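You operate a simulated robot arm through the tools that you are given. There is no shell and no other tool. Be economical: measure what you need, move in short steps, check, and stop when the job is done.

The job below is to be done with a simulated robot arm. You get a single attempt, and the scene is never put back.

## Task
Close up: lids on the blue and green tins, dauber in its cup, display off, slide in.

It is judged by the outcome, as a careful person would: the job done as asked, and still so three seconds after it is handed in. It fails if anything else is knocked over, pushed out of place, dropped, spilled or broken. A push-on lid holds only when it is set on centred and level and pressed home; a screw cap is set on level and turned clockwise until tight.

## Robot
A 7-joint arm with a two-finger parallel gripper, fixed in place. Base frame: the origin is at the foot of the arm, x ahead of it, y to its left, z up; the work surface is at about z = 1. Units: cm, degrees, N and s.
With the tool pointing down near the work surface it reaches from about 24 to 62 cm from the base axis. Its first joint turns from -66.0 to 66.0 degrees. Payload 2.6 kg.
Tool frame: the origin (TCP) lies between the finger pads and is the grasp point; the fingertips stand 3 cm ahead of it; z points along the fingers, y is the line along which they close. Largest opening 9.4 cm; finger width 2.8, thickness 1; the body of the gripper, 5 by 9.6 cm, starts 5.5 cm behind the TCP.
Orientation is that of the tool frame in the base frame, as a unit quaternion [x, y, z, w]. With the fingers straight down and closing along the base's y, the tool's x points along the base's -x, its y along +y and its z along -z.

## Interface
- The arm moves only by the tool play_rows. Its arguments are lists of equal length, an entry for each row: "dp": the shift along the tool's x, y, z in units of 100 mm (1.0 is 100 mm), a list of three; "dr": the turn, a rotation vector about the tool's x, y, z in units of 180 degrees (1.0 is 180 degrees), a list of three; "gripper": the finger opening in m, from 0 to 0.094. In form: {"dp": [[tx, ty, tz], ...], "dr": [[wx, wy, wz], ...], "gripper": [gripper, ...]}. A call has 1 to 10 rows; each row is the pose to reach, as a shift and turn from the pose commanded when the call began, along the tool's axes at that moment. A call with a number of a shift or a turn outside -1 to 1 is refused whole. Rows are played at 5 a second. More than 5 cm and 8.6 degrees between two rows, or a gripper value outside its range, and nothing of the call is played. Where a pose cannot be reached the arm comes as near as it can. A force on the tool above 70 N (or 10 N above the force at the start of the call, whichever is more), or a blocked arm, ends the call early, and 0.2 s more pass. Each finger travels about 7.2 cm/s and halts on what it meets, pressing with about 26 N; the grip force reading is that of the motor and also rises with nothing between the fingers. The clock runs only during rows and for 0.2 s after the last one: add rows that repeat a pose to give the fingers time. The reply holds the time, the measured pose of the TCP, the force on the tool along the base axes, the opening and the grip force, in the units named above and with some noise, with the torque about the TCP (base axes, N m) and any sound that the robot's microphone picked up, and new pictures: "pictures" is both (left out), scene, wrist or none.
- Cameras (640 x 400 px; columns grow to the right, rows downward): "scene" is fixed at [3.26, 44.43, 57.9]; the picture's right is [-0.74, -0.67, 0.00], its down [-0.29, 0.32, -0.90] and it looks along [0.61, -0.67, -0.43] (base axes); focal length 334 px, centre (320, 200). "wrist" rides on the gripper at [7.6, 1.4, -10.2] in the tool frame; the picture's right is [-0.18, 0.98, 0.00], its down [-0.75, -0.14, -0.64] and it looks along [-0.63, -0.12, 0.77] (tool axes); focal length 243 px, centre (320, 200). There is no depth. A picture from a camera that has moved, and an enlarged one, comes with that camera's place and axes in the base frame and with its lens. The place of the scene camera against the robot may be out by one fixed shift of up to 2.5 cm in any direction.
- close_up(camera, box): a new picture of the part [left, top, right, bottom] of that camera's present view, enlarged. The clock stands still meanwhile.
- close_job(): hands the job in; it is judged then, once.

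Work in short steps. Places have to be worked out from the pictures, the camera data and where the tool is seen: move nearer, look again, correct. Check each grasp and each placing, and mend what went wrong. You have 120 turns and 200 pictures in all, those below and enlarged ones among them. Open the gripper and draw the arm clear of the work before you hand the job in, unless the task says otherwise; then end with one line.

The tools are called by a JSON object that holds its "name" and its "arguments". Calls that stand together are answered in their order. play_rows: Moves the arm, as the interface text tells. Its arguments: {"type":"object","properties":{"dp":{"type":"array","items":{"type":"array","items":{"type":"number"}}},"dr":{"type":"array","items":{"type":"array","items":{"type":"number"}}},"gripper":{"type":"array","items":{"type":"number"}},"pictures":{"type":"string","enum":["both","scene","wrist","none"]}},"required":["dp","dr","gripper"]} The other tools are called the same way: close_up (camera, box) takes an enlarged picture of a part of a camera's view; close_job () hands the job in.

At the start:

```text
clock: 0.0
ee_pos: [39.09, -12.52, 33.57]
tcp_rot: [0.0, 1.0, 0.0, 0.0]
wrist_force: [-0.6, 0.5, 0.5]
ft_torque: [0.02, 0.0, -0.03]
width: 9.43
finger_force: 0.1
```

scene: 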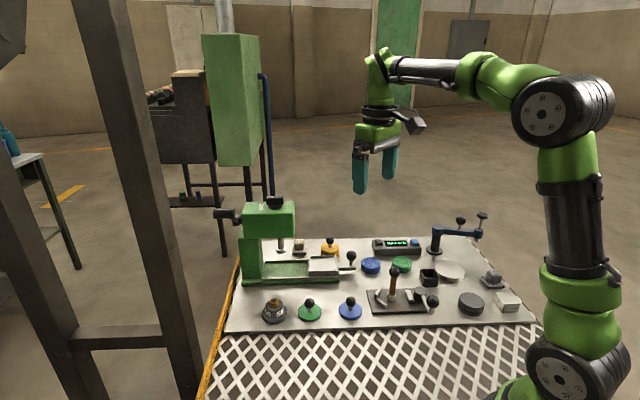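
wrist: 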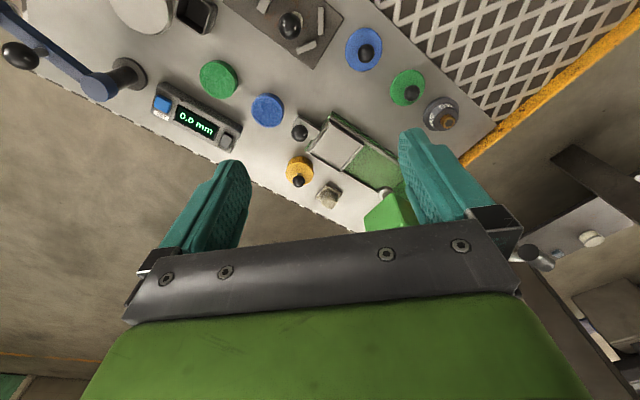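

I start with enlarged views to identify the objects.

{"name": "close_up", "arguments": {"camera": "scene", "box": [220, 190, 380, 330]}}

{"name": "close_up", "arguments": {"camera": "scene", "box": [350, 200, 530, 330]}}

{"name": "close_up", "arguments": {"camera": "wrist", "box": [140, 0, 500, 230]}}

```text
2.86 times, centred on (300, 260) of scene
camera zoom: at [3.26, 44.43, 57.9], right [-0.74, -0.67, 0.0], down [-0.29, 0.32, -0.9], along [0.61, -0.67, -0.43], focal length 954 px, centre (377, 29)
```

zoom: 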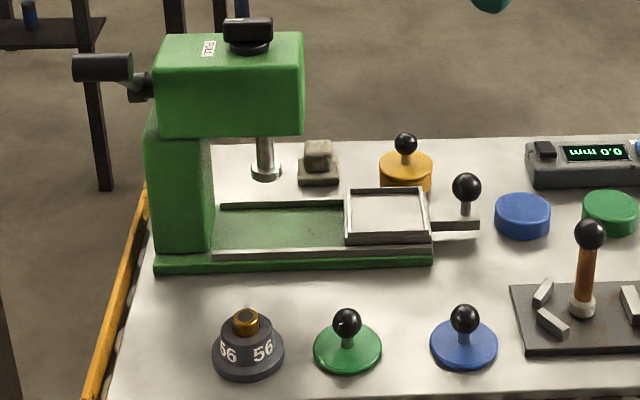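

```text
3.08 times, centred on (440, 265) of scene
camera zoom: at [3.26, 44.43, 57.9], right [-0.74, -0.67, 0.0], down [-0.29, 0.32, -0.9], along [0.61, -0.67, -0.43], focal length 1027 px, centre (-49, 0)
```

zoom: 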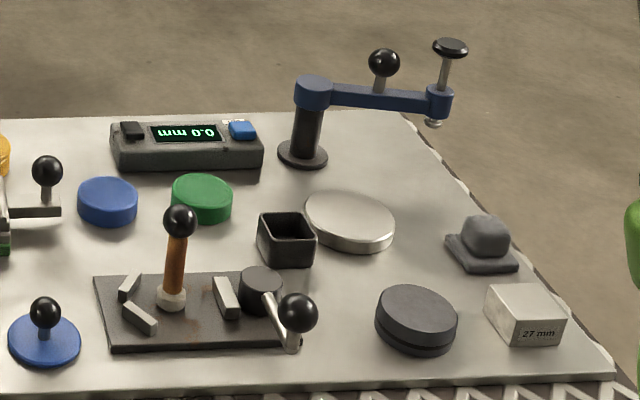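

```text
1.74 times, centred on (320, 115) of wrist
camera zoom: at [31.47, -11.04, 43.75], right [0.18, 0.98, 0.0], down [0.75, -0.14, 0.64], along [0.63, -0.12, -0.77], focal length 422 px, centre (320, 348)
```

zoom: 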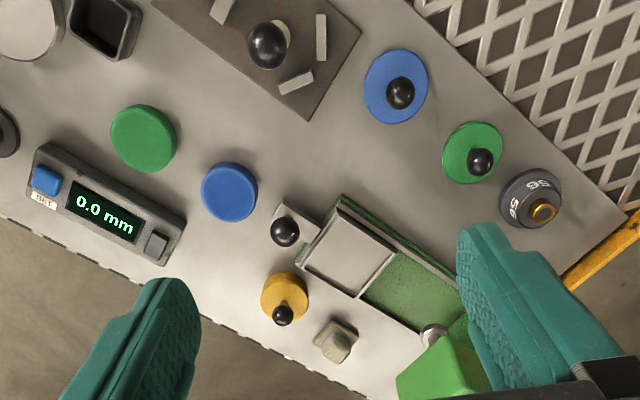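

The lids, tins, dauber fixture, cup, display and slide are all located. I enlarge the display and the dauber fixture, to see which switch is which and how the dauber is held.

{"name": "close_up", "arguments": {"camera": "wrist", "box": [145, 75, 255, 165]}}

{"name": "close_up", "arguments": {"camera": "scene", "box": [360, 255, 450, 320]}}

{"name": "close_up", "arguments": {"camera": "scene", "box": [365, 230, 430, 260]}}

```text
4.44 times, centred on (200, 120) of wrist
camera zoom: at [31.47, -11.04, 43.75], right [0.18, 0.98, 0.0], down [0.75, -0.14, 0.64], along [0.63, -0.12, -0.77], focal length 1078 px, centre (853, 556)
```

zoom: 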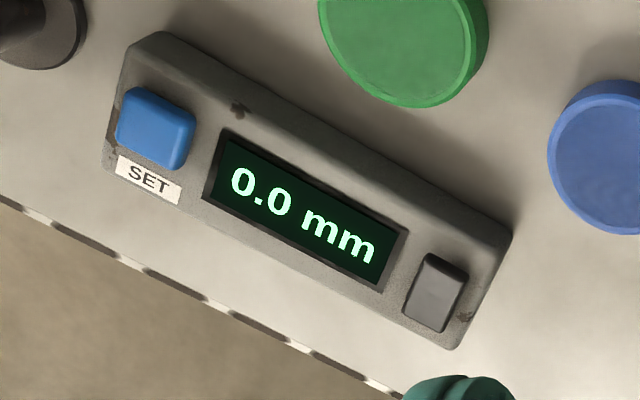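

```text
6.15 times, centred on (405, 288) of scene
camera zoom: at [3.26, 44.43, 57.9], right [-0.74, -0.67, 0.0], down [-0.29, 0.32, -0.9], along [0.61, -0.67, -0.43], focal length 2055 px, centre (-203, -338)
```

zoom: 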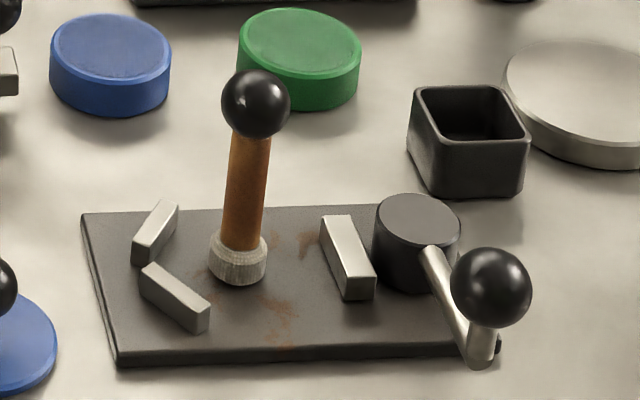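

```text
9.85 times, centred on (398, 245) of scene
camera zoom: at [3.26, 44.43, 57.9], right [-0.74, -0.67, 0.0], down [-0.29, 0.32, -0.9], along [0.61, -0.67, -0.43], focal length 3288 px, centre (-443, -243)
```

zoom: 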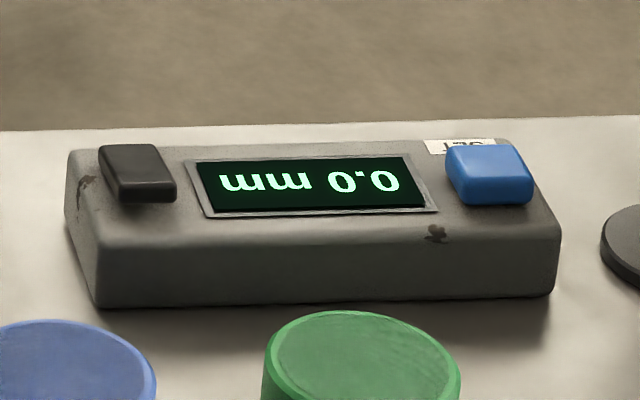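

The dark rocker is the power switch (the blue one is SET), and the dauber stands free on the vice plate. I estimate the blue lid at (38.7, -5.8), so I move above it for a closer look.

{"name": "play_rows", "arguments": {"dp": [[0.01, 0.17, 0.25], [0.02, 0.34, 0.5], [0.03, 0.5, 0.75], [0.04, 0.67, 0.95], [0.04, 0.67, 0.95]], "dr": [[0, 0, 0], [0, 0, 0], [0, 0, 0], [0, 0, 0], [0, 0, 0]], "gripper": [0.08, 0.07, 0.06, 0.05, 0.05], "pictures": "both"}}

```text
clock: 1.2
ee_pos: [38.73, -5.51, 23.98]
tcp_rot: [-0.001, 1.0, 0.001, 0.0]
wrist_force: [-0.4, -0.2, 0.6]
ft_torque: [0.0, -0.02, 0.03]
width: 4.99
finger_force: 0.1
camera wrist: at [31.0, -4.14, 34.09], right [0.18, 0.98, 0.0], down [0.75, -0.14, 0.64], along [0.63, -0.12, -0.77], focal length 243 px, centre (320, 200)
```

scene: 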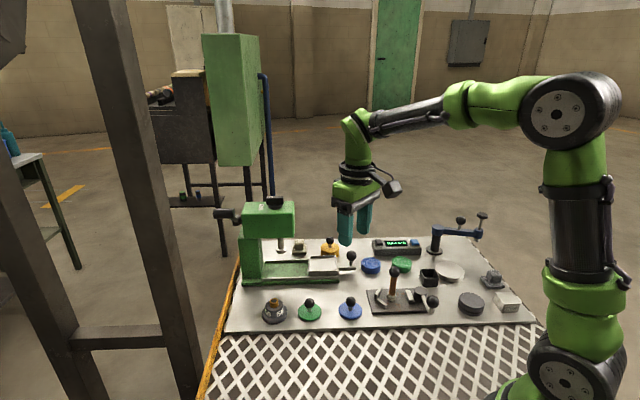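
wrist: 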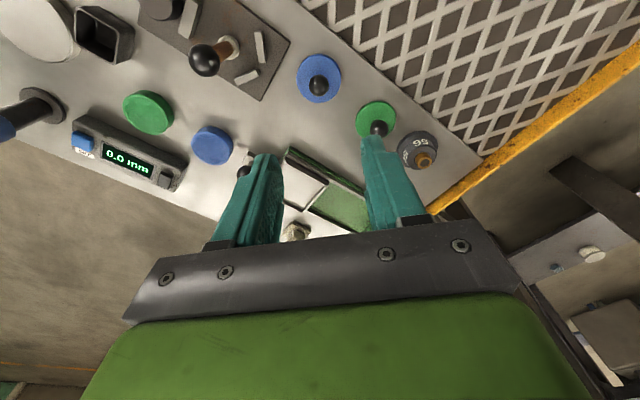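

Blue lid at about (38.7, -5.7) with its ball centre at z≈4.4. I descend to z≈9 and look again.

{"name": "play_rows", "arguments": {"dp": [[0.0, -0.02, 0.3], [0.0, -0.02, 0.6], [0.0, -0.02, 0.9], [0.0, -0.02, 1.0], [0, -0.02, 1.0]], "dr": [[0, 0, 0], [0, 0, 0], [0, 0, 0], [0, 0, 0], [0, 0, 0]], "gripper": [0.05, 0.05, 0.05, 0.05, 0.05], "pictures": "none"}}

{"name": "play_rows", "arguments": {"dp": [[0.0, 0, 0.2], [0.0, 0, 0.4], [0.0, 0, 0.5], [0, 0, 0.5]], "dr": [[0, 0, 0], [0, 0, 0], [0, 0, 0], [0, 0, 0]], "gripper": [0.05, 0.05, 0.05, 0.05], "pictures": "both"}}

```text
clock: 2.4
ee_pos: [38.75, -5.83, 13.86]
tcp_rot: [0.0, 1.0, 0.0, -0.001]
wrist_force: [0.7, 0.6, -0.3]
ft_torque: [-0.01, 0.01, -0.01]
width: 5.01
finger_force: 0.0
```

```text
clock: 3.4
ee_pos: [38.83, -5.97, 8.91]
tcp_rot: [0.0, 1.0, 0.0, 0.0]
wrist_force: [0.5, -0.3, -0.7]
ft_torque: [-0.02, 0.0, 0.01]
width: 4.99
finger_force: 0.2
camera wrist: at [31.17, -4.64, 19.22], right [0.18, 0.98, 0.0], down [0.75, -0.14, 0.64], along [0.63, -0.12, -0.77], focal length 243 px, centre (320, 200)
```

scene: 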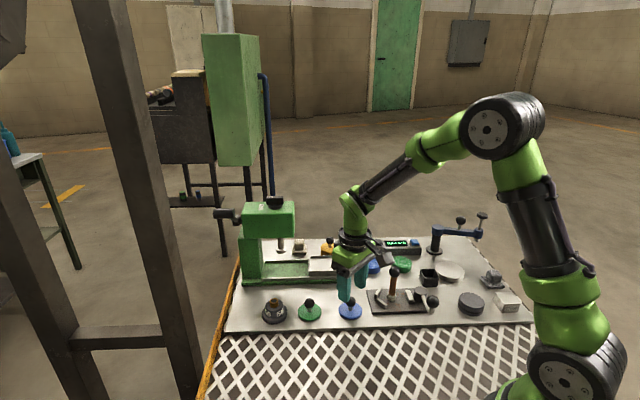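
wrist: 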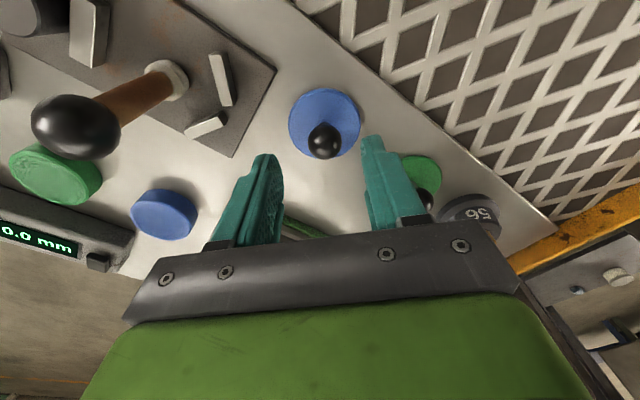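

The ball is at about (38.3, -5.8, 4.4). I descend around it and close the fingers.

{"name": "play_rows", "arguments": {"dp": [[0.04, 0.02, 0.15], [0.04, 0.02, 0.3], [0.04, 0.02, 0.345], [0.04, 0.02, 0.345], [0.04, 0.02, 0.345], [0.04, 0.02, 0.345], [0.04, 0.02, 0.345]], "dr": [[0, 0, 0], [0, 0, 0], [0, 0, 0], [0, 0, 0], [0, 0, 0], [0, 0, 0], [0, 0, 0]], "gripper": [0.05, 0.05, 0.05, 0.03, 0.01, 0.01, 0.01], "pictures": "both"}}

```text
clock: 5.0
ee_pos: [38.5, -5.74, 5.59]
tcp_rot: [0.0, 1.0, 0.0, 0.0]
wrist_force: [-0.7, 0.2, -0.1]
ft_torque: [0.0, 0.02, -0.03]
width: 2.24
finger_force: 26.2
camera wrist: at [30.76, -4.4, 15.82], right [0.18, 0.98, 0.0], down [0.75, -0.14, 0.64], along [0.63, -0.12, -0.77], focal length 243 px, centre (320, 200)
```

scene: 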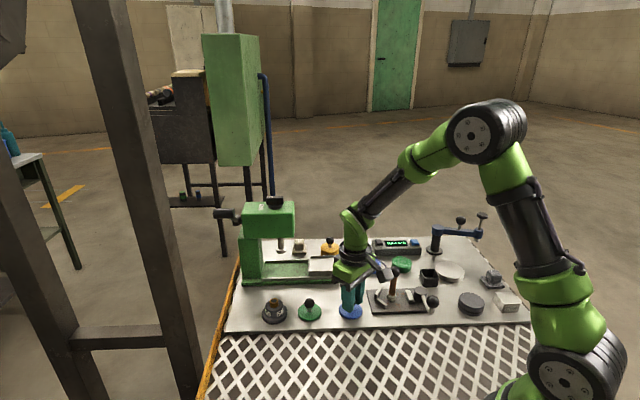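
wrist: 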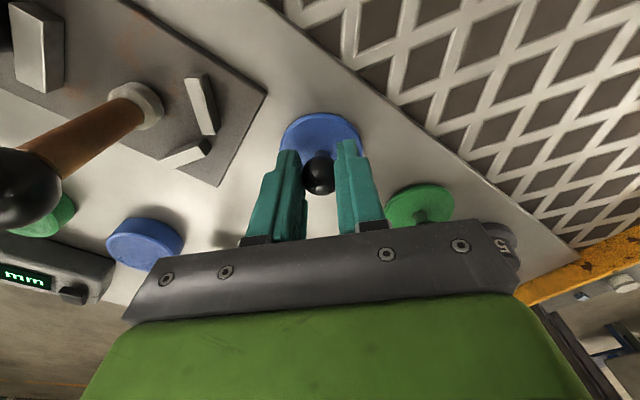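

The ball is held (2.24 cm). I lift to z≈15 and check the lid hangs level.

{"name": "play_rows", "arguments": {"dp": [[0, 0, -0.05], [0, 0, -0.25], [0, 0, -0.5], [0, 0, -0.75], [0, 0, -1.0], [0, 0, -1.0]], "dr": [[0, 0, 0], [0, 0, 0], [0, 0, 0], [0, 0, 0], [0, 0, 0], [0, 0, 0]], "gripper": [0.01, 0.01, 0.01, 0.01, 0.01, 0.01], "pictures": "both"}}

```text
clock: 6.4
ee_pos: [38.36, -5.73, 15.66]
tcp_rot: [-0.001, 1.0, 0.001, -0.001]
wrist_force: [-0.3, -0.6, -0.8]
ft_torque: [-0.02, -0.01, 0.0]
width: 2.26
finger_force: 25.9
camera wrist: at [30.73, -4.35, 25.9], right [0.18, 0.98, 0.0], down [0.75, -0.14, 0.64], along [0.63, -0.12, -0.77], focal length 243 px, centre (320, 200)
```

scene: 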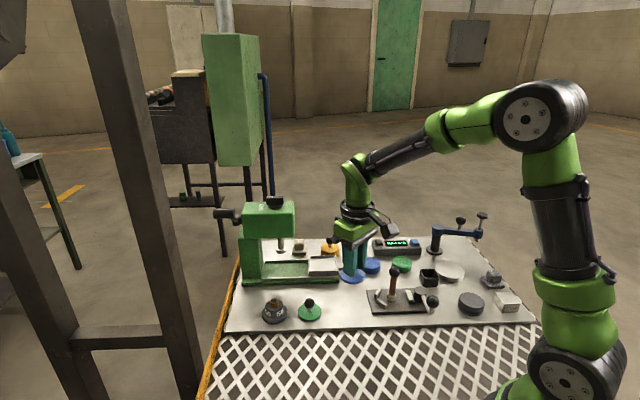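
wrist: 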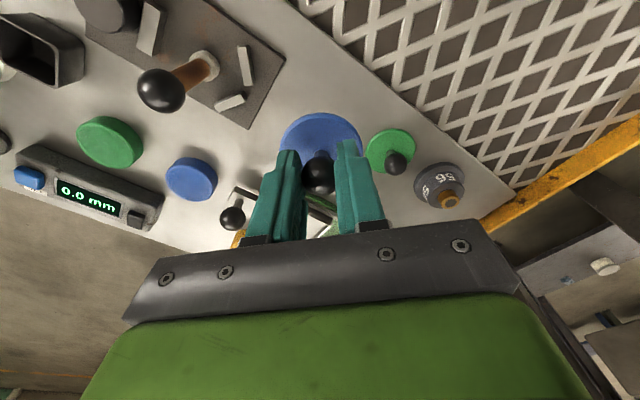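

The lid hangs level and its bottom is at about TCP − 4.6 cm. I carry it towards the blue tin, near (43.7, -21.8).

{"name": "play_rows", "arguments": {"dp": [[-0.08, -0.25, 0], [-0.17, -0.5, 0], [-0.25, -0.75, 0], [-0.34, -1.0, 0], [-0.34, -1.0, 0]], "dr": [[0, 0, 0], [0, 0, 0], [0, 0, 0], [0, 0, 0], [0, 0, 0]], "gripper": [0.01, 0.01, 0.01, 0.01, 0.01], "pictures": "wrist"}}

```text
clock: 7.6
ee_pos: [41.84, -15.56, 15.59]
tcp_rot: [-0.001, 1.0, 0.0, 0.0]
wrist_force: [-0.4, 0.3, -2.0]
ft_torque: [0.03, 0.01, -0.01]
width: 2.24
finger_force: 25.9
camera wrist: at [34.05, -14.26, 25.77], right [0.18, 0.98, 0.0], down [0.75, -0.14, 0.64], along [0.63, -0.12, -0.77], focal length 243 px, centre (320, 200)
```

wrist: 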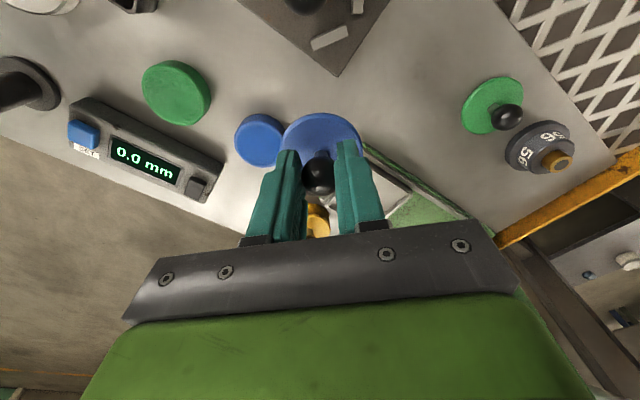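

I enlarge the tin in the present view for an accurate location.

{"name": "close_up", "arguments": {"camera": "wrist", "box": [220, 90, 380, 190]}}

{"name": "close_up", "arguments": {"camera": "scene", "box": [340, 240, 420, 290]}}

```text
4.00 times, centred on (300, 140) of wrist
camera zoom: at [34.05, -14.26, 25.77], right [0.18, 0.98, 0.0], down [0.75, -0.14, 0.64], along [0.63, -0.12, -0.77], focal length 970 px, centre (400, 440)
```

zoom: 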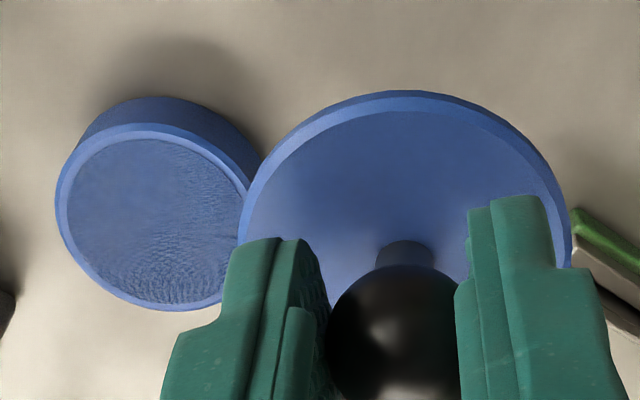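

```text
8.00 times, centred on (380, 265) of scene
camera zoom: at [3.27, 44.43, 57.9], right [-0.74, -0.67, 0.0], down [-0.29, 0.32, -0.9], along [0.61, -0.67, -0.43], focal length 2671 px, centre (-160, -320)
```

zoom: 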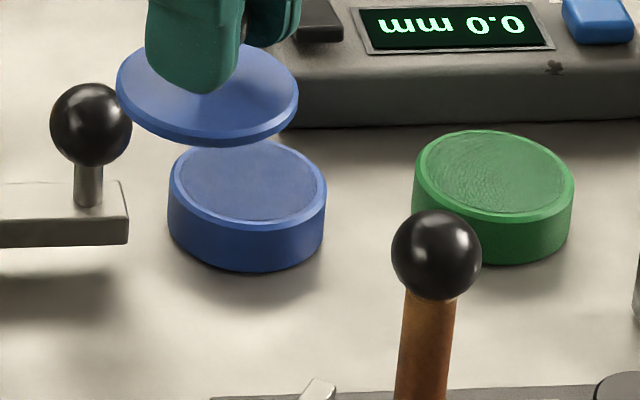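

Tin judged at about (44.5, -22.9), with the lid roughly centred under the TCP. I move above it, lower partway, and compare lid and tin in the scene view.

{"name": "play_rows", "arguments": {"dp": [[-0.07, -0.18, 0], [-0.14, -0.36, 0], [-0.21, -0.54, 0], [-0.28, -0.71, 0.1], [-0.28, -0.71, 0.35], [-0.28, -0.71, 0.6], [-0.28, -0.71, 0.6]], "dr": [[0, 0, 0], [0, 0, 0], [0, 0, 0], [0, 0, 0], [0, 0, 0], [0, 0, 0], [0, 0, 0]], "gripper": [0.01, 0.01, 0.01, 0.01, 0.01, 0.01, 0.01], "pictures": "wrist"}}

{"name": "close_up", "arguments": {"camera": "scene", "box": [340, 240, 420, 290]}}

{"name": "close_up", "arguments": {"camera": "wrist", "box": [240, 80, 400, 180]}}

```text
clock: 9.2
ee_pos: [44.53, -22.49, 9.45]
tcp_rot: [0.0, 1.0, 0.0, 0.0]
wrist_force: [0.1, 0.4, -0.8]
ft_torque: [0.01, 0.04, -0.03]
width: 2.21
finger_force: 26.3
camera wrist: at [36.85, -21.36, 19.71], right [0.18, 0.98, 0.0], down [0.75, -0.14, 0.64], along [0.63, -0.12, -0.77], focal length 243 px, centre (320, 200)
```

wrist: 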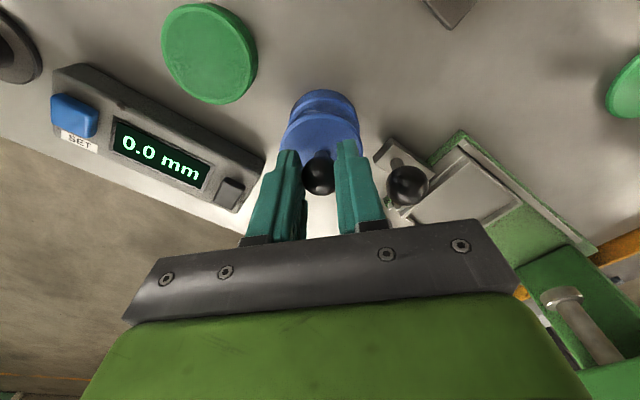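

```text
8.00 times, centred on (380, 265) of scene
camera zoom: at [3.26, 44.43, 57.9], right [-0.74, -0.67, 0.0], down [-0.29, 0.32, -0.9], along [0.61, -0.67, -0.43], focal length 2671 px, centre (-160, -320)
```

zoom: 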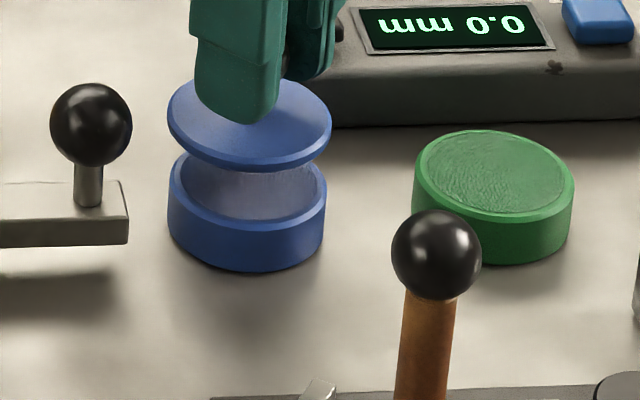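

```text
4.00 times, centred on (320, 130) of wrist
camera zoom: at [36.85, -21.36, 19.71], right [0.18, 0.98, 0.0], down [0.75, -0.14, 0.64], along [0.63, -0.12, -0.77], focal length 970 px, centre (320, 480)
```

zoom: 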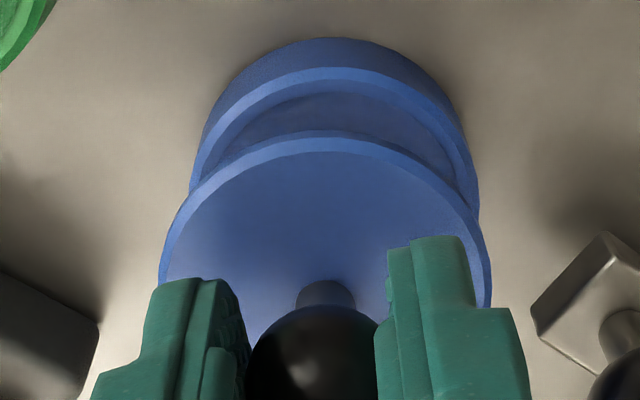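

Lid and tin look aligned to within about 2 mm. I lower another 1.4 cm and compare again.

{"name": "play_rows", "arguments": {"dp": [[0, 0, 0.07], [0, 0, 0.14], [0, 0, 0.14]], "dr": [[0, 0, 0], [0, 0, 0], [0, 0, 0]], "gripper": [0.01, 0.01, 0.01], "pictures": "none"}}

{"name": "close_up", "arguments": {"camera": "scene", "box": [354, 250, 394, 275]}}

{"name": "close_up", "arguments": {"camera": "wrist", "box": [260, 90, 380, 165]}}

```text
clock: 10.0
ee_pos: [44.56, -22.66, 8.11]
tcp_rot: [0.0, 1.0, 0.0, 0.0]
wrist_force: [0.7, -0.5, 0.1]
ft_torque: [-0.04, 0.0, -0.04]
width: 2.24
finger_force: 26.0
```

```text
16.00 times, centred on (374, 262) of scene
camera zoom: at [3.26, 44.43, 57.9], right [-0.74, -0.67, 0.0], down [-0.29, 0.32, -0.9], along [0.61, -0.67, -0.43], focal length 5342 px, centre (-544, -800)
```

zoom: 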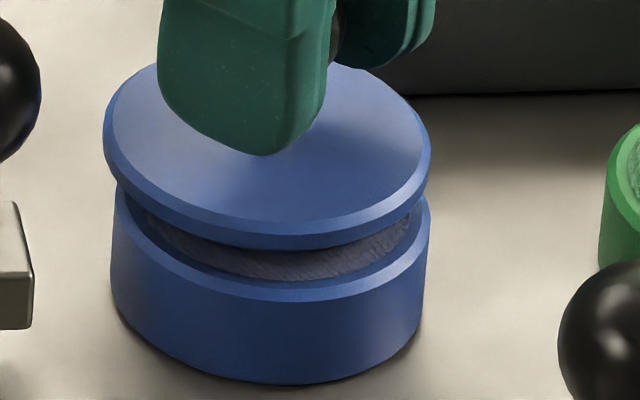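

```text
5.33 times, centred on (320, 128) of wrist
camera zoom: at [36.9, -21.34, 18.39], right [0.18, 0.98, 0.0], down [0.75, -0.14, 0.64], along [0.63, -0.12, -0.77], focal length 1294 px, centre (320, 587)
```

zoom: 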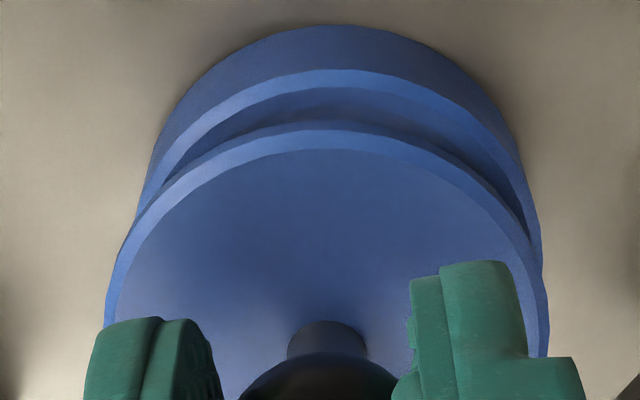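

The lid needs a small correction of roughly (-0.2, +0.1) cm. I apply it, lower a bit more and re-check.

{"name": "play_rows", "arguments": {"dp": [[0.022, 0.012, 0.0], [0.022, 0.012, 0.07], [0.022, 0.012, 0.07]], "dr": [[0, 0, 0], [0, 0, 0], [0, 0, 0]], "gripper": [0.01, 0.01, 0.01], "pictures": "none"}}

{"name": "close_up", "arguments": {"camera": "scene", "box": [354, 250, 394, 275]}}

{"name": "close_up", "arguments": {"camera": "wrist", "box": [260, 90, 380, 165]}}

```text
clock: 10.8
ee_pos: [44.34, -22.54, 7.55]
tcp_rot: [0.0, 1.0, 0.001, -0.001]
wrist_force: [-23.0, 11.7, 23.6]
ft_torque: [0.28, 0.31, 0.12]
width: 2.24
finger_force: 25.7
heard: snap
```

```text
16.00 times, centred on (374, 262) of scene
camera zoom: at [3.25, 44.44, 57.9], right [-0.74, -0.67, 0.0], down [-0.29, 0.32, -0.9], along [0.61, -0.67, -0.43], focal length 5342 px, centre (-544, -800)
```

zoom: 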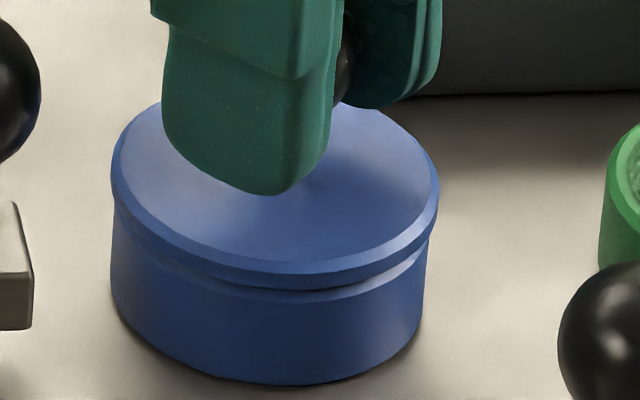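

```text
5.33 times, centred on (320, 128) of wrist
camera zoom: at [36.65, -21.16, 17.84], right [0.19, 0.98, 0.0], down [0.75, -0.15, 0.64], along [0.63, -0.12, -0.77], focal length 1294 px, centre (320, 587)
```

zoom: 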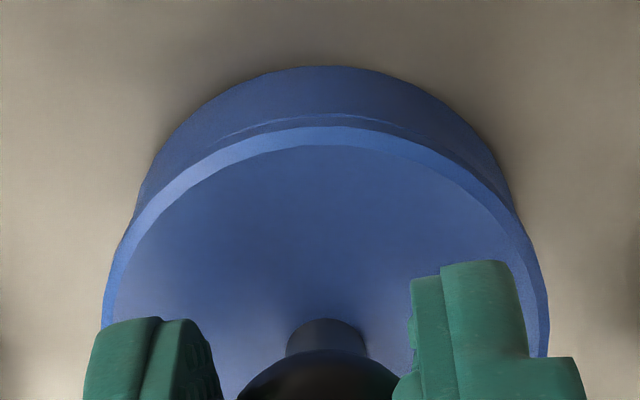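

A snap was heard on contact, with some side load. I open the fingers so the lid can settle, then back off and inspect it.

{"name": "play_rows", "arguments": {"dp": [[0.01, 0.005, 0], [0.01, 0.005, 0], [0.01, 0.005, 0], [0.01, 0.005, -0.2], [0.01, 0.005, -0.5], [0.01, 0.005, -0.5]], "dr": [[0, 0, 0], [0, 0, 0], [0, 0, 0], [0, 0, 0], [0, 0, 0], [0, 0, 0]], "gripper": [0.01, 0.035, 0.045, 0.045, 0.045, 0.045], "pictures": "wrist"}}

{"name": "close_up", "arguments": {"camera": "scene", "box": [350, 245, 398, 275]}}

{"name": "close_up", "arguments": {"camera": "wrist", "box": [240, 60, 400, 160]}}

```text
clock: 12.2
ee_pos: [44.37, -22.44, 12.49]
tcp_rot: [0.0, 1.0, -0.001, 0.0]
wrist_force: [-0.7, 0.6, 0.1]
ft_torque: [0.0, -0.01, 0.0]
width: 4.5
finger_force: 0.1
camera wrist: at [36.7, -21.18, 22.7], right [0.18, 0.98, 0.0], down [0.75, -0.14, 0.64], along [0.63, -0.12, -0.77], focal length 243 px, centre (320, 200)
```

wrist: 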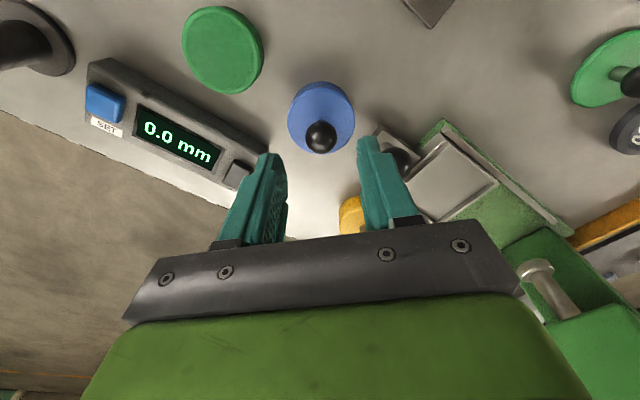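

```text
13.33 times, centred on (374, 260) of scene
camera zoom: at [3.26, 44.43, 57.9], right [-0.74, -0.67, 0.0], down [-0.29, 0.32, -0.9], along [0.61, -0.67, -0.43], focal length 4452 px, centre (-400, -600)
```

zoom: 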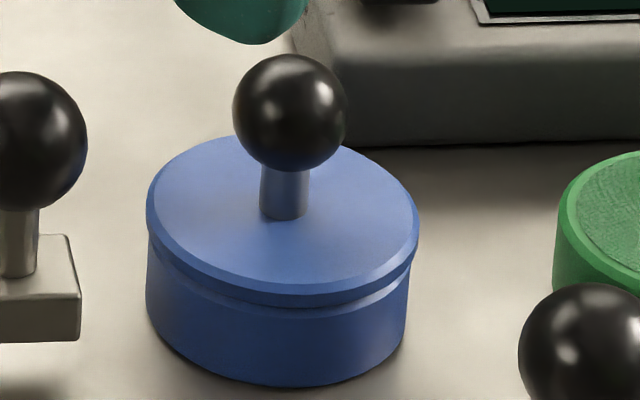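

```text
4.00 times, centred on (320, 110) of wrist
camera zoom: at [36.7, -21.18, 22.7], right [0.18, 0.98, 0.0], down [0.75, -0.14, 0.64], along [0.63, -0.12, -0.77], focal length 970 px, centre (320, 560)
```

zoom: 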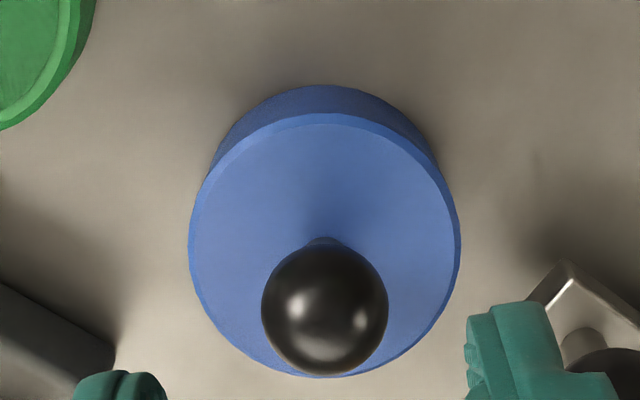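

The lid is on, but a seam shows at the front right. I press it home with closed fingers on top of the ball, which is right under the TCP.

{"name": "play_rows", "arguments": {"dp": [[0, 0, 0], [0, 0, 0], [0, 0, 0.12], [0, 0, 0.2], [0, 0, 0.22], [0, 0, 0.24], [0, 0, 0.26], [0, 0, 0.28], [0, 0, 0.3]], "dr": [[0, 0, 0], [0, 0, 0], [0, 0, 0], [0, 0, 0], [0, 0, 0], [0, 0, 0], [0, 0, 0], [0, 0, 0], [0, 0, 0]], "gripper": [0.02, 0.0, 0, 0, 0, 0, 0, 0, 0], "pictures": "none"}}

{"name": "close_up", "arguments": {"camera": "scene", "box": [350, 245, 398, 275]}}

```text
clock: 14.2
ee_pos: [44.42, -22.47, 10.06]
tcp_rot: [0.001, 1.0, 0.001, 0.003]
wrist_force: [-29.8, 12.4, 60.2]
ft_torque: [0.41, 0.69, 0.22]
width: 0.0
finger_force: 25.7
```

```text
13.33 times, centred on (374, 260) of scene
camera zoom: at [3.23, 44.45, 57.89], right [-0.74, -0.67, 0.0], down [-0.29, 0.32, -0.9], along [0.61, -0.67, -0.43], focal length 4452 px, centre (-400, -600)
```

zoom: 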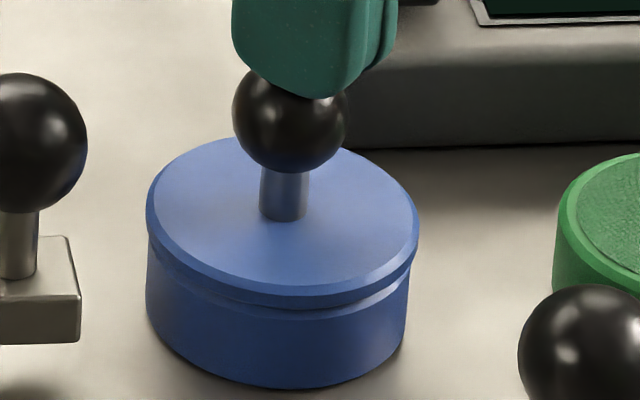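

It took about 60 N with no movement and no further snap, so it seems bottomed. I raise the arm and compare with the yellow tin's closed lid.

{"name": "play_rows", "arguments": {"dp": [[0, 0, -0.1], [0, 0, -0.3], [0, 0, -0.5], [0, 0, -0.5]], "dr": [[0, 0, 0], [0, 0, 0], [0, 0, 0], [0, 0, 0]], "gripper": [0, 0, 0.04, 0.05], "pictures": "none"}}

{"name": "close_up", "arguments": {"camera": "scene", "box": [354, 250, 394, 275]}}

{"name": "close_up", "arguments": {"camera": "scene", "box": [310, 230, 350, 255]}}

{"name": "close_up", "arguments": {"camera": "wrist", "box": [240, 60, 400, 160]}}

```text
clock: 15.2
ee_pos: [44.23, -22.73, 14.43]
tcp_rot: [-0.001, 1.0, 0.0, 0.0]
wrist_force: [0.2, -0.4, -0.2]
ft_torque: [-0.03, 0.06, 0.0]
width: 5.0
finger_force: 0.0
```

```text
16.00 times, centred on (374, 262) of scene
camera zoom: at [3.26, 44.43, 57.9], right [-0.74, -0.67, 0.0], down [-0.29, 0.32, -0.9], along [0.61, -0.67, -0.43], focal length 5342 px, centre (-544, -800)
```

zoom: 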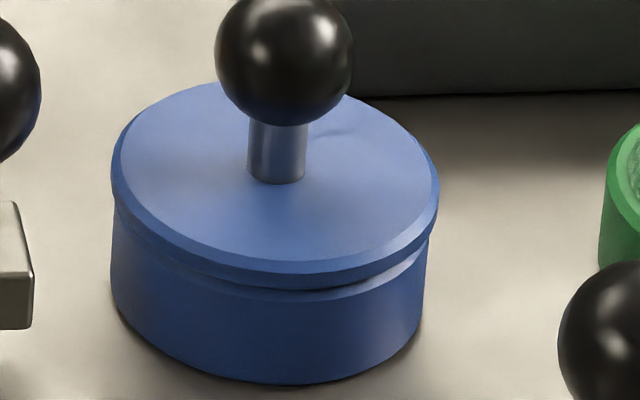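

```text
16.00 times, centred on (330, 242) of scene
camera zoom: at [3.26, 44.43, 57.9], right [-0.74, -0.67, 0.0], down [-0.29, 0.32, -0.9], along [0.61, -0.67, -0.43], focal length 5342 px, centre (160, -480)
```

zoom: 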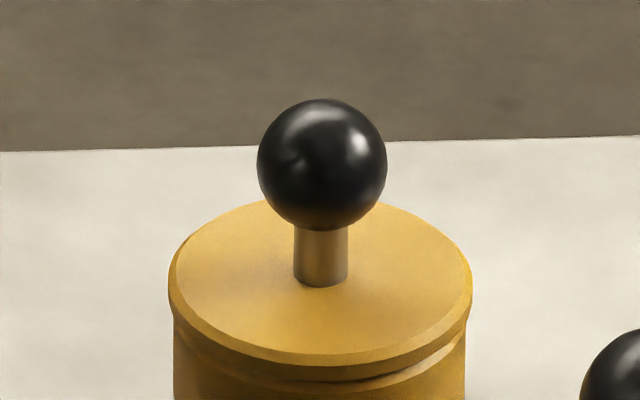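

```text
4.00 times, centred on (320, 110) of wrist
camera zoom: at [36.58, -21.24, 24.61], right [0.18, 0.98, 0.0], down [0.75, -0.14, 0.64], along [0.63, -0.12, -0.77], focal length 970 px, centre (320, 560)
```

zoom: 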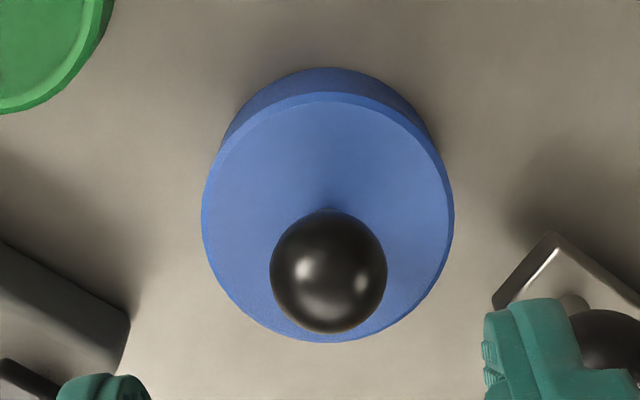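

The yellow tin's closed lid shows the same seam, the snap was heard, and the lid did not move under the press, so the blue lid is done. Next is the green lid, near (45.0, 0.8); I move above it at a safe height.

{"name": "play_rows", "arguments": {"dp": [[0, 0.25, -0.1], [-0.01, 0.5, -0.1], [-0.02, 0.75, -0.1], [-0.03, 1.0, -0.1]], "dr": [[0, 0, 0], [0, 0, 0], [0, 0, 0], [0, 0, 0]], "gripper": [0.05, 0.05, 0.05, 0.05], "pictures": "none"}}

{"name": "play_rows", "arguments": {"dp": [[-0.01, 0.3, 0], [-0.02, 0.6, 0], [-0.03, 0.9, 0], [-0.03, 1.0, 0], [-0.03, 1.0, 0]], "dr": [[0, 0, 0], [0, 0, 0], [0, 0, 0], [0, 0, 0], [0, 0, 0]], "gripper": [0.05, 0.05, 0.05, 0.05, 0.05], "pictures": "wrist"}}

```text
clock: 16.2
ee_pos: [44.41, -12.79, 15.45]
tcp_rot: [0.0, 1.0, -0.001, -0.001]
wrist_force: [0.3, 0.1, -0.3]
ft_torque: [-0.01, -0.03, 0.01]
width: 5.03
finger_force: 0.0
```

```text
clock: 17.4
ee_pos: [44.94, -2.6, 15.52]
tcp_rot: [0.0, 1.0, 0.0, -0.001]
wrist_force: [0.7, 0.2, -0.2]
ft_torque: [0.01, -0.02, -0.01]
width: 5.0
finger_force: 0.0
camera wrist: at [37.21, -1.34, 25.72], right [0.18, 0.98, 0.0], down [0.75, -0.14, 0.64], along [0.63, -0.12, -0.77], focal length 243 px, centre (320, 200)
```

wrist: 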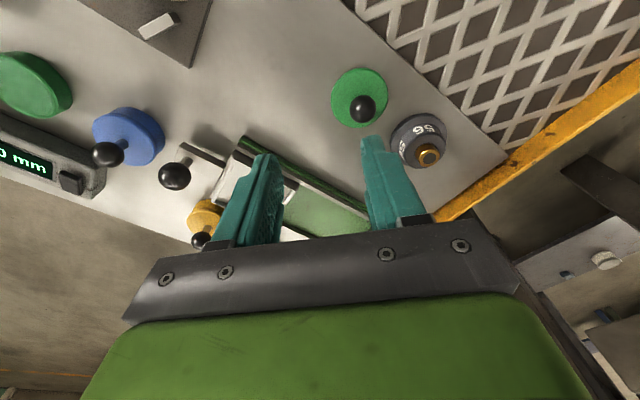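

Knob at about (45.1, 0.9, 4.4). I move over it and down to z≈9 for a check.

{"name": "play_rows", "arguments": {"dp": [[-0.015, 0.18, 0.1], [-0.03, 0.37, 0.3], [-0.03, 0.37, 0.6], [-0.03, 0.37, 0.6]], "dr": [[0, 0, 0], [0, 0, 0], [0, 0, 0], [0, 0, 0]], "gripper": [0.045, 0.045, 0.045, 0.045], "pictures": "wrist"}}

{"name": "close_up", "arguments": {"camera": "wrist", "box": [240, 60, 400, 160]}}

```text
clock: 18.4
ee_pos: [45.32, 1.07, 9.45]
tcp_rot: [0.0, 1.0, 0.0, 0.0]
wrist_force: [-0.5, -0.2, -0.5]
ft_torque: [0.0, -0.04, 0.02]
width: 4.5
finger_force: 0.1
camera wrist: at [37.59, 2.39, 19.71], right [0.18, 0.98, 0.0], down [0.75, -0.14, 0.64], along [0.63, -0.12, -0.77], focal length 243 px, centre (320, 200)
```

wrist: 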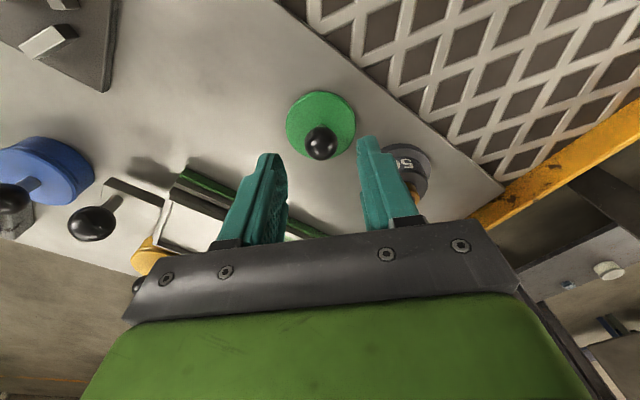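

```text
4.00 times, centred on (320, 110) of wrist
camera zoom: at [37.59, 2.39, 19.71], right [0.18, 0.98, 0.0], down [0.75, -0.14, 0.64], along [0.63, -0.12, -0.77], focal length 970 px, centre (320, 560)
```

zoom: 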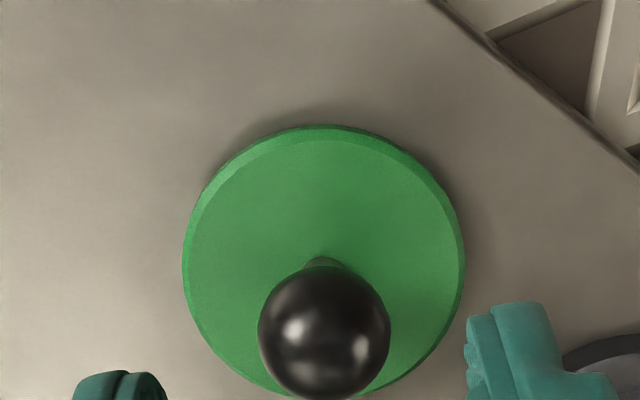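

The ball is within a millimetre of the TCP axis. I descend 3.9 cm, grip it and lift.

{"name": "play_rows", "arguments": {"dp": [[0.005, 0.005, 0.15], [0.005, 0.005, 0.3], [0.005, 0.005, 0.39], [0.005, 0.005, 0.39], [0.005, 0.005, 0.39], [0.005, 0.005, 0.39], [0.005, 0.005, 0.39]], "dr": [[0, 0, 0], [0, 0, 0], [0, 0, 0], [0, 0, 0], [0, 0, 0], [0, 0, 0], [0, 0, 0]], "gripper": [0.045, 0.045, 0.045, 0.03, 0.01, 0.01, 0.01], "pictures": "none"}}

{"name": "play_rows", "arguments": {"dp": [[0, 0, -0.05], [0, 0, -0.25], [0, 0, -0.5], [0, 0, -0.75], [0, 0, -1.0], [0, 0, -1.0]], "dr": [[0, 0, 0], [0, 0, 0], [0, 0, 0], [0, 0, 0], [0, 0, 0], [0, 0, 0]], "gripper": [0.01, 0.01, 0.01, 0.01, 0.01, 0.01], "pictures": "wrist"}}

```text
clock: 20.0
ee_pos: [45.08, 1.01, 5.44]
tcp_rot: [0.0, 1.0, 0.0, 0.0]
wrist_force: [-0.2, -0.5, -0.9]
ft_torque: [-0.01, -0.03, 0.03]
width: 2.24
finger_force: 25.7
```

```text
clock: 21.4
ee_pos: [45.02, 1.24, 15.62]
tcp_rot: [0.0, 1.0, 0.0, 0.001]
wrist_force: [-0.4, -0.1, -0.9]
ft_torque: [0.0, 0.0, 0.05]
width: 2.27
finger_force: 26.1
camera wrist: at [37.32, 2.48, 25.81], right [0.18, 0.98, 0.0], down [0.75, -0.14, 0.64], along [0.63, -0.12, -0.77], focal length 243 px, centre (320, 200)
```

wrist: 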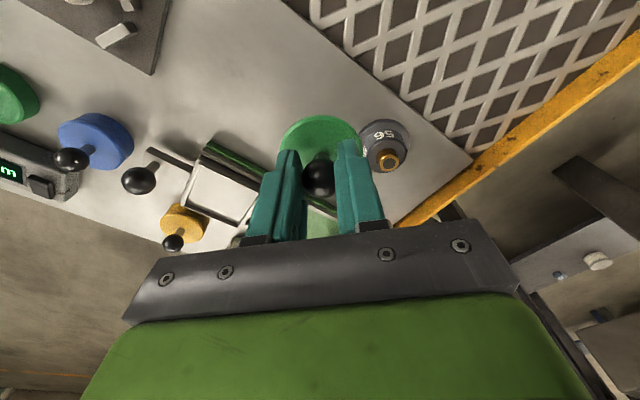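

The green lid is held level. I carry it at z≈16.5 towards the green tin, near (38.1, -28.6), keeping clear of the dauber.

{"name": "play_rows", "arguments": {"dp": [[0, -0.25, -0.1], [0, -0.5, -0.1], [0, -0.75, -0.1], [0, -1.0, -0.1]], "dr": [[0, 0, 0], [0, 0, 0], [0, 0, 0], [0, 0, 0]], "gripper": [0.01, 0.01, 0.01, 0.01], "pictures": "none"}}

{"name": "play_rows", "arguments": {"dp": [[0.02, -0.25, 0], [0.05, -0.5, 0], [0.1, -0.75, 0], [0.25, -1.0, 0], [0.45, -1.0, 0], [0.45, -1.0, 0]], "dr": [[0, 0, 0], [0, 0, 0], [0, 0, 0], [0, 0, 0], [0, 0, 0], [0, 0, 0]], "gripper": [0.01, 0.01, 0.01, 0.01, 0.01, 0.01], "pictures": "wrist"}}

{"name": "close_up", "arguments": {"camera": "wrist", "box": [140, 60, 380, 210]}}

```text
clock: 22.4
ee_pos: [45.19, -8.88, 16.53]
tcp_rot: [0.0, 1.0, 0.0, 0.0]
wrist_force: [0.1, 0.2, 0.6]
ft_torque: [-0.02, 0.0, -0.02]
width: 2.27
finger_force: 25.8
```

```text
clock: 23.8
ee_pos: [40.67, -18.99, 16.47]
tcp_rot: [-0.001, 1.0, 0.0, 0.0]
wrist_force: [-0.5, -0.2, -0.5]
ft_torque: [0.01, -0.03, -0.02]
width: 2.24
finger_force: 26.5
camera wrist: at [32.97, -17.59, 26.72], right [0.18, 0.98, 0.0], down [0.75, -0.14, 0.64], along [0.63, -0.12, -0.77], focal length 243 px, centre (320, 200)
```

wrist: 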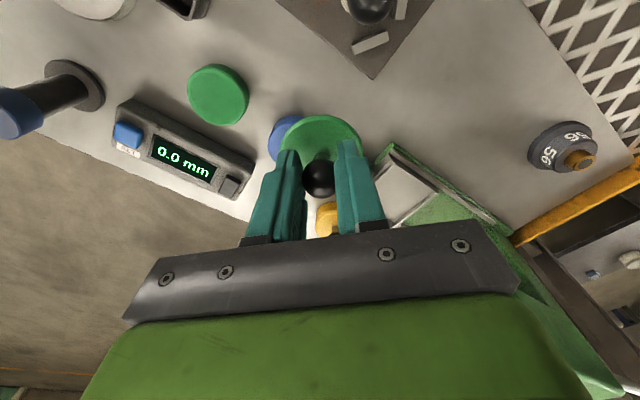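

```text
2.67 times, centred on (260, 135) of wrist
camera zoom: at [32.97, -17.59, 26.72], right [0.18, 0.98, 0.0], down [0.75, -0.14, 0.64], along [0.63, -0.12, -0.77], focal length 647 px, centre (480, 373)
```

zoom: 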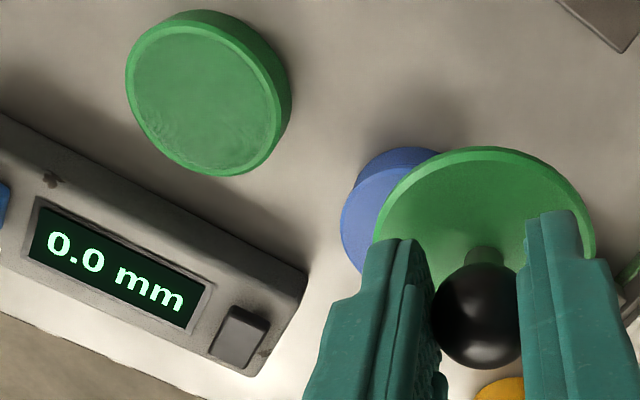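

Tin centre now judged at (38.2, -28.6). I move over it and then lower to leave a gap for checking.

{"name": "play_rows", "arguments": {"dp": [[0.06, -0.25, 0], [0.12, -0.5, 0], [0.18, -0.75, 0], [0.237, -0.97, 0], [0.237, -0.97, 0.25], [0.237, -0.97, 0.5], [0.237, -0.97, 0.75], [0.237, -0.97, 0.8], [0.237, -0.97, 0.8]], "dr": [[0, 0, 0], [0, 0, 0], [0, 0, 0], [0, 0, 0], [0, 0, 0], [0, 0, 0], [0, 0, 0], [0, 0, 0], [0, 0, 0]], "gripper": [0.01, 0.01, 0.01, 0.01, 0.01, 0.01, 0.01, 0.01, 0.01], "pictures": "wrist"}}

{"name": "close_up", "arguments": {"camera": "scene", "box": [382, 247, 422, 272]}}

{"name": "close_up", "arguments": {"camera": "wrist", "box": [260, 90, 380, 165]}}

```text
clock: 25.8
ee_pos: [38.09, -28.58, 8.4]
tcp_rot: [0.0, 1.0, 0.0, 0.0]
wrist_force: [0.2, -0.3, 0.0]
ft_torque: [-0.01, 0.0, 0.01]
width: 2.24
finger_force: 26.0
camera wrist: at [30.5, -27.15, 18.64], right [0.18, 0.98, 0.0], down [0.75, -0.14, 0.64], along [0.63, -0.12, -0.77], focal length 243 px, centre (320, 200)
```

wrist: 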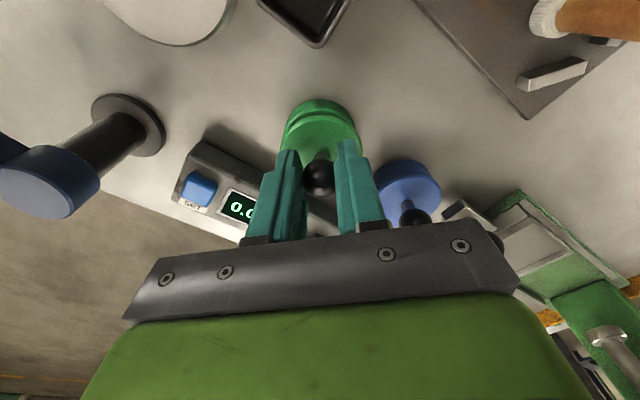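

```text
16.00 times, centred on (402, 260) of scene
camera zoom: at [3.26, 44.43, 57.9], right [-0.74, -0.67, 0.0], down [-0.29, 0.32, -0.9], along [0.61, -0.67, -0.43], focal length 5342 px, centre (-992, -752)
```

zoom: 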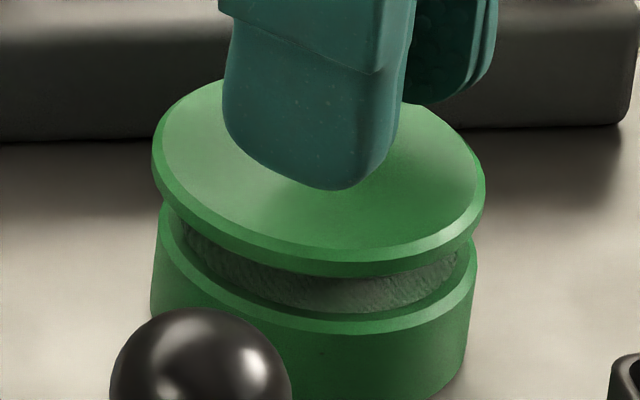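

```text
5.33 times, centred on (320, 128) of wrist
camera zoom: at [30.5, -27.15, 18.64], right [0.18, 0.98, 0.0], down [0.75, -0.14, 0.64], along [0.63, -0.12, -0.77], focal length 1294 px, centre (320, 587)
```

zoom: 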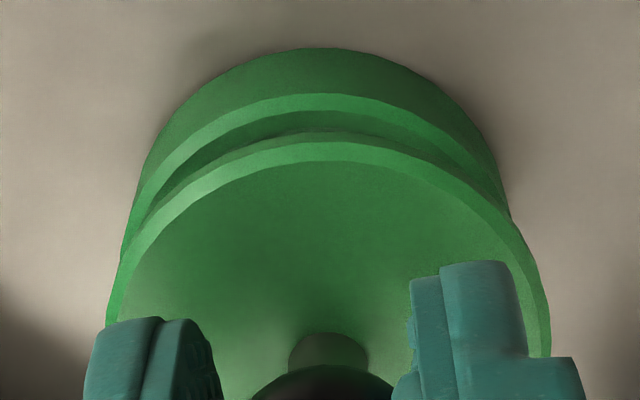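

Combining both views, the lid should shift about (-0.05, -0.14). I apply that, lower 0.5 cm and re-check.

{"name": "play_rows", "arguments": {"dp": [[0.005, -0.014, 0.0], [0.005, -0.014, 0.05], [0.005, -0.014, 0.05]], "dr": [[0, 0, 0], [0, 0, 0], [0, 0, 0]], "gripper": [0.01, 0.01, 0.01], "pictures": "none"}}

{"name": "close_up", "arguments": {"camera": "scene", "box": [382, 247, 422, 272]}}

{"name": "close_up", "arguments": {"camera": "wrist", "box": [260, 90, 380, 165]}}

```text
clock: 26.6
ee_pos: [38.17, -28.59, 7.98]
tcp_rot: [0.001, 1.0, 0.0, 0.0]
wrist_force: [-0.8, -0.3, 0.2]
ft_torque: [0.02, 0.0, 0.0]
width: 2.2
finger_force: 25.8
```

```text
16.00 times, centred on (402, 260) of scene
camera zoom: at [3.26, 44.43, 57.9], right [-0.74, -0.67, 0.0], down [-0.29, 0.32, -0.9], along [0.61, -0.67, -0.43], focal length 5342 px, centre (-992, -752)
```

zoom: 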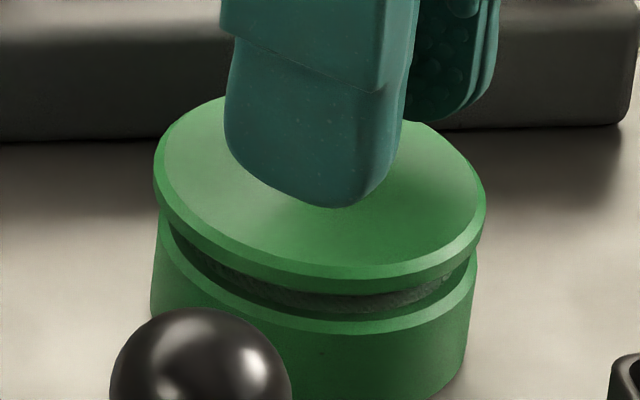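

```text
5.33 times, centred on (320, 128) of wrist
camera zoom: at [30.5, -27.28, 18.21], right [0.18, 0.98, 0.0], down [0.75, -0.14, 0.64], along [0.63, -0.12, -0.77], focal length 1294 px, centre (320, 587)
```

zoom: 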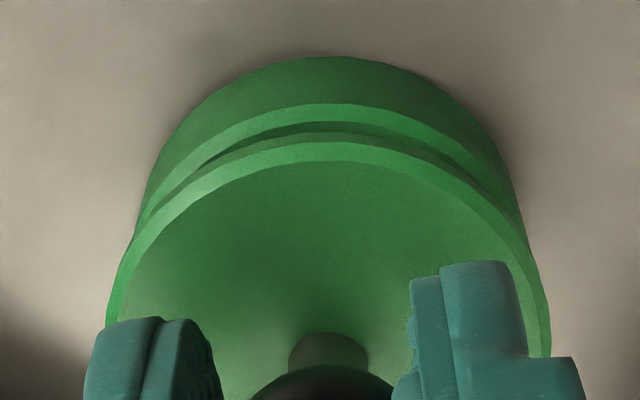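

Well centred now. I lower onto the tin and press down gently.

{"name": "play_rows", "arguments": {"dp": [[0, 0, 0.02], [0, 0, 0.035], [0, 0, 0.05], [0, 0, 0.06], [0, 0, 0.07], [0, 0, 0.07]], "dr": [[0, 0, 0], [0, 0, 0], [0, 0, 0], [0, 0, 0], [0, 0, 0], [0, 0, 0]], "gripper": [0.01, 0.01, 0.01, 0.01, 0.01, 0.01], "pictures": "none"}}

{"name": "close_up", "arguments": {"camera": "scene", "box": [382, 247, 422, 272]}}

```text
clock: 28.0
ee_pos: [38.15, -28.52, 7.52]
tcp_rot: [0.001, 1.0, 0.001, 0.0]
wrist_force: [-19.0, 13.9, 26.5]
ft_torque: [0.34, 0.24, 0.11]
width: 2.25
finger_force: 25.5
heard: snap
```

```text
16.00 times, centred on (402, 260) of scene
camera zoom: at [3.25, 44.44, 57.9], right [-0.74, -0.67, 0.0], down [-0.29, 0.32, -0.9], along [0.61, -0.67, -0.43], focal length 5342 px, centre (-992, -752)
```

zoom: 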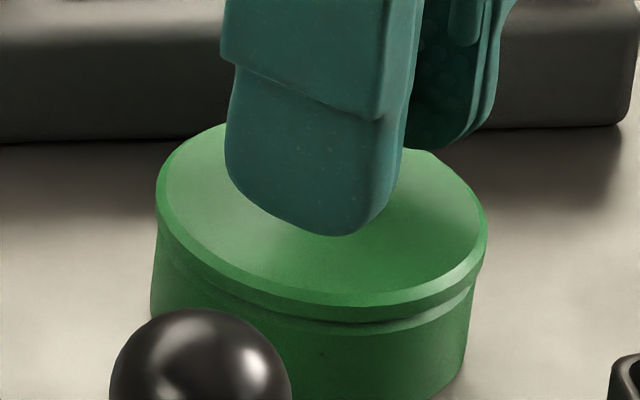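

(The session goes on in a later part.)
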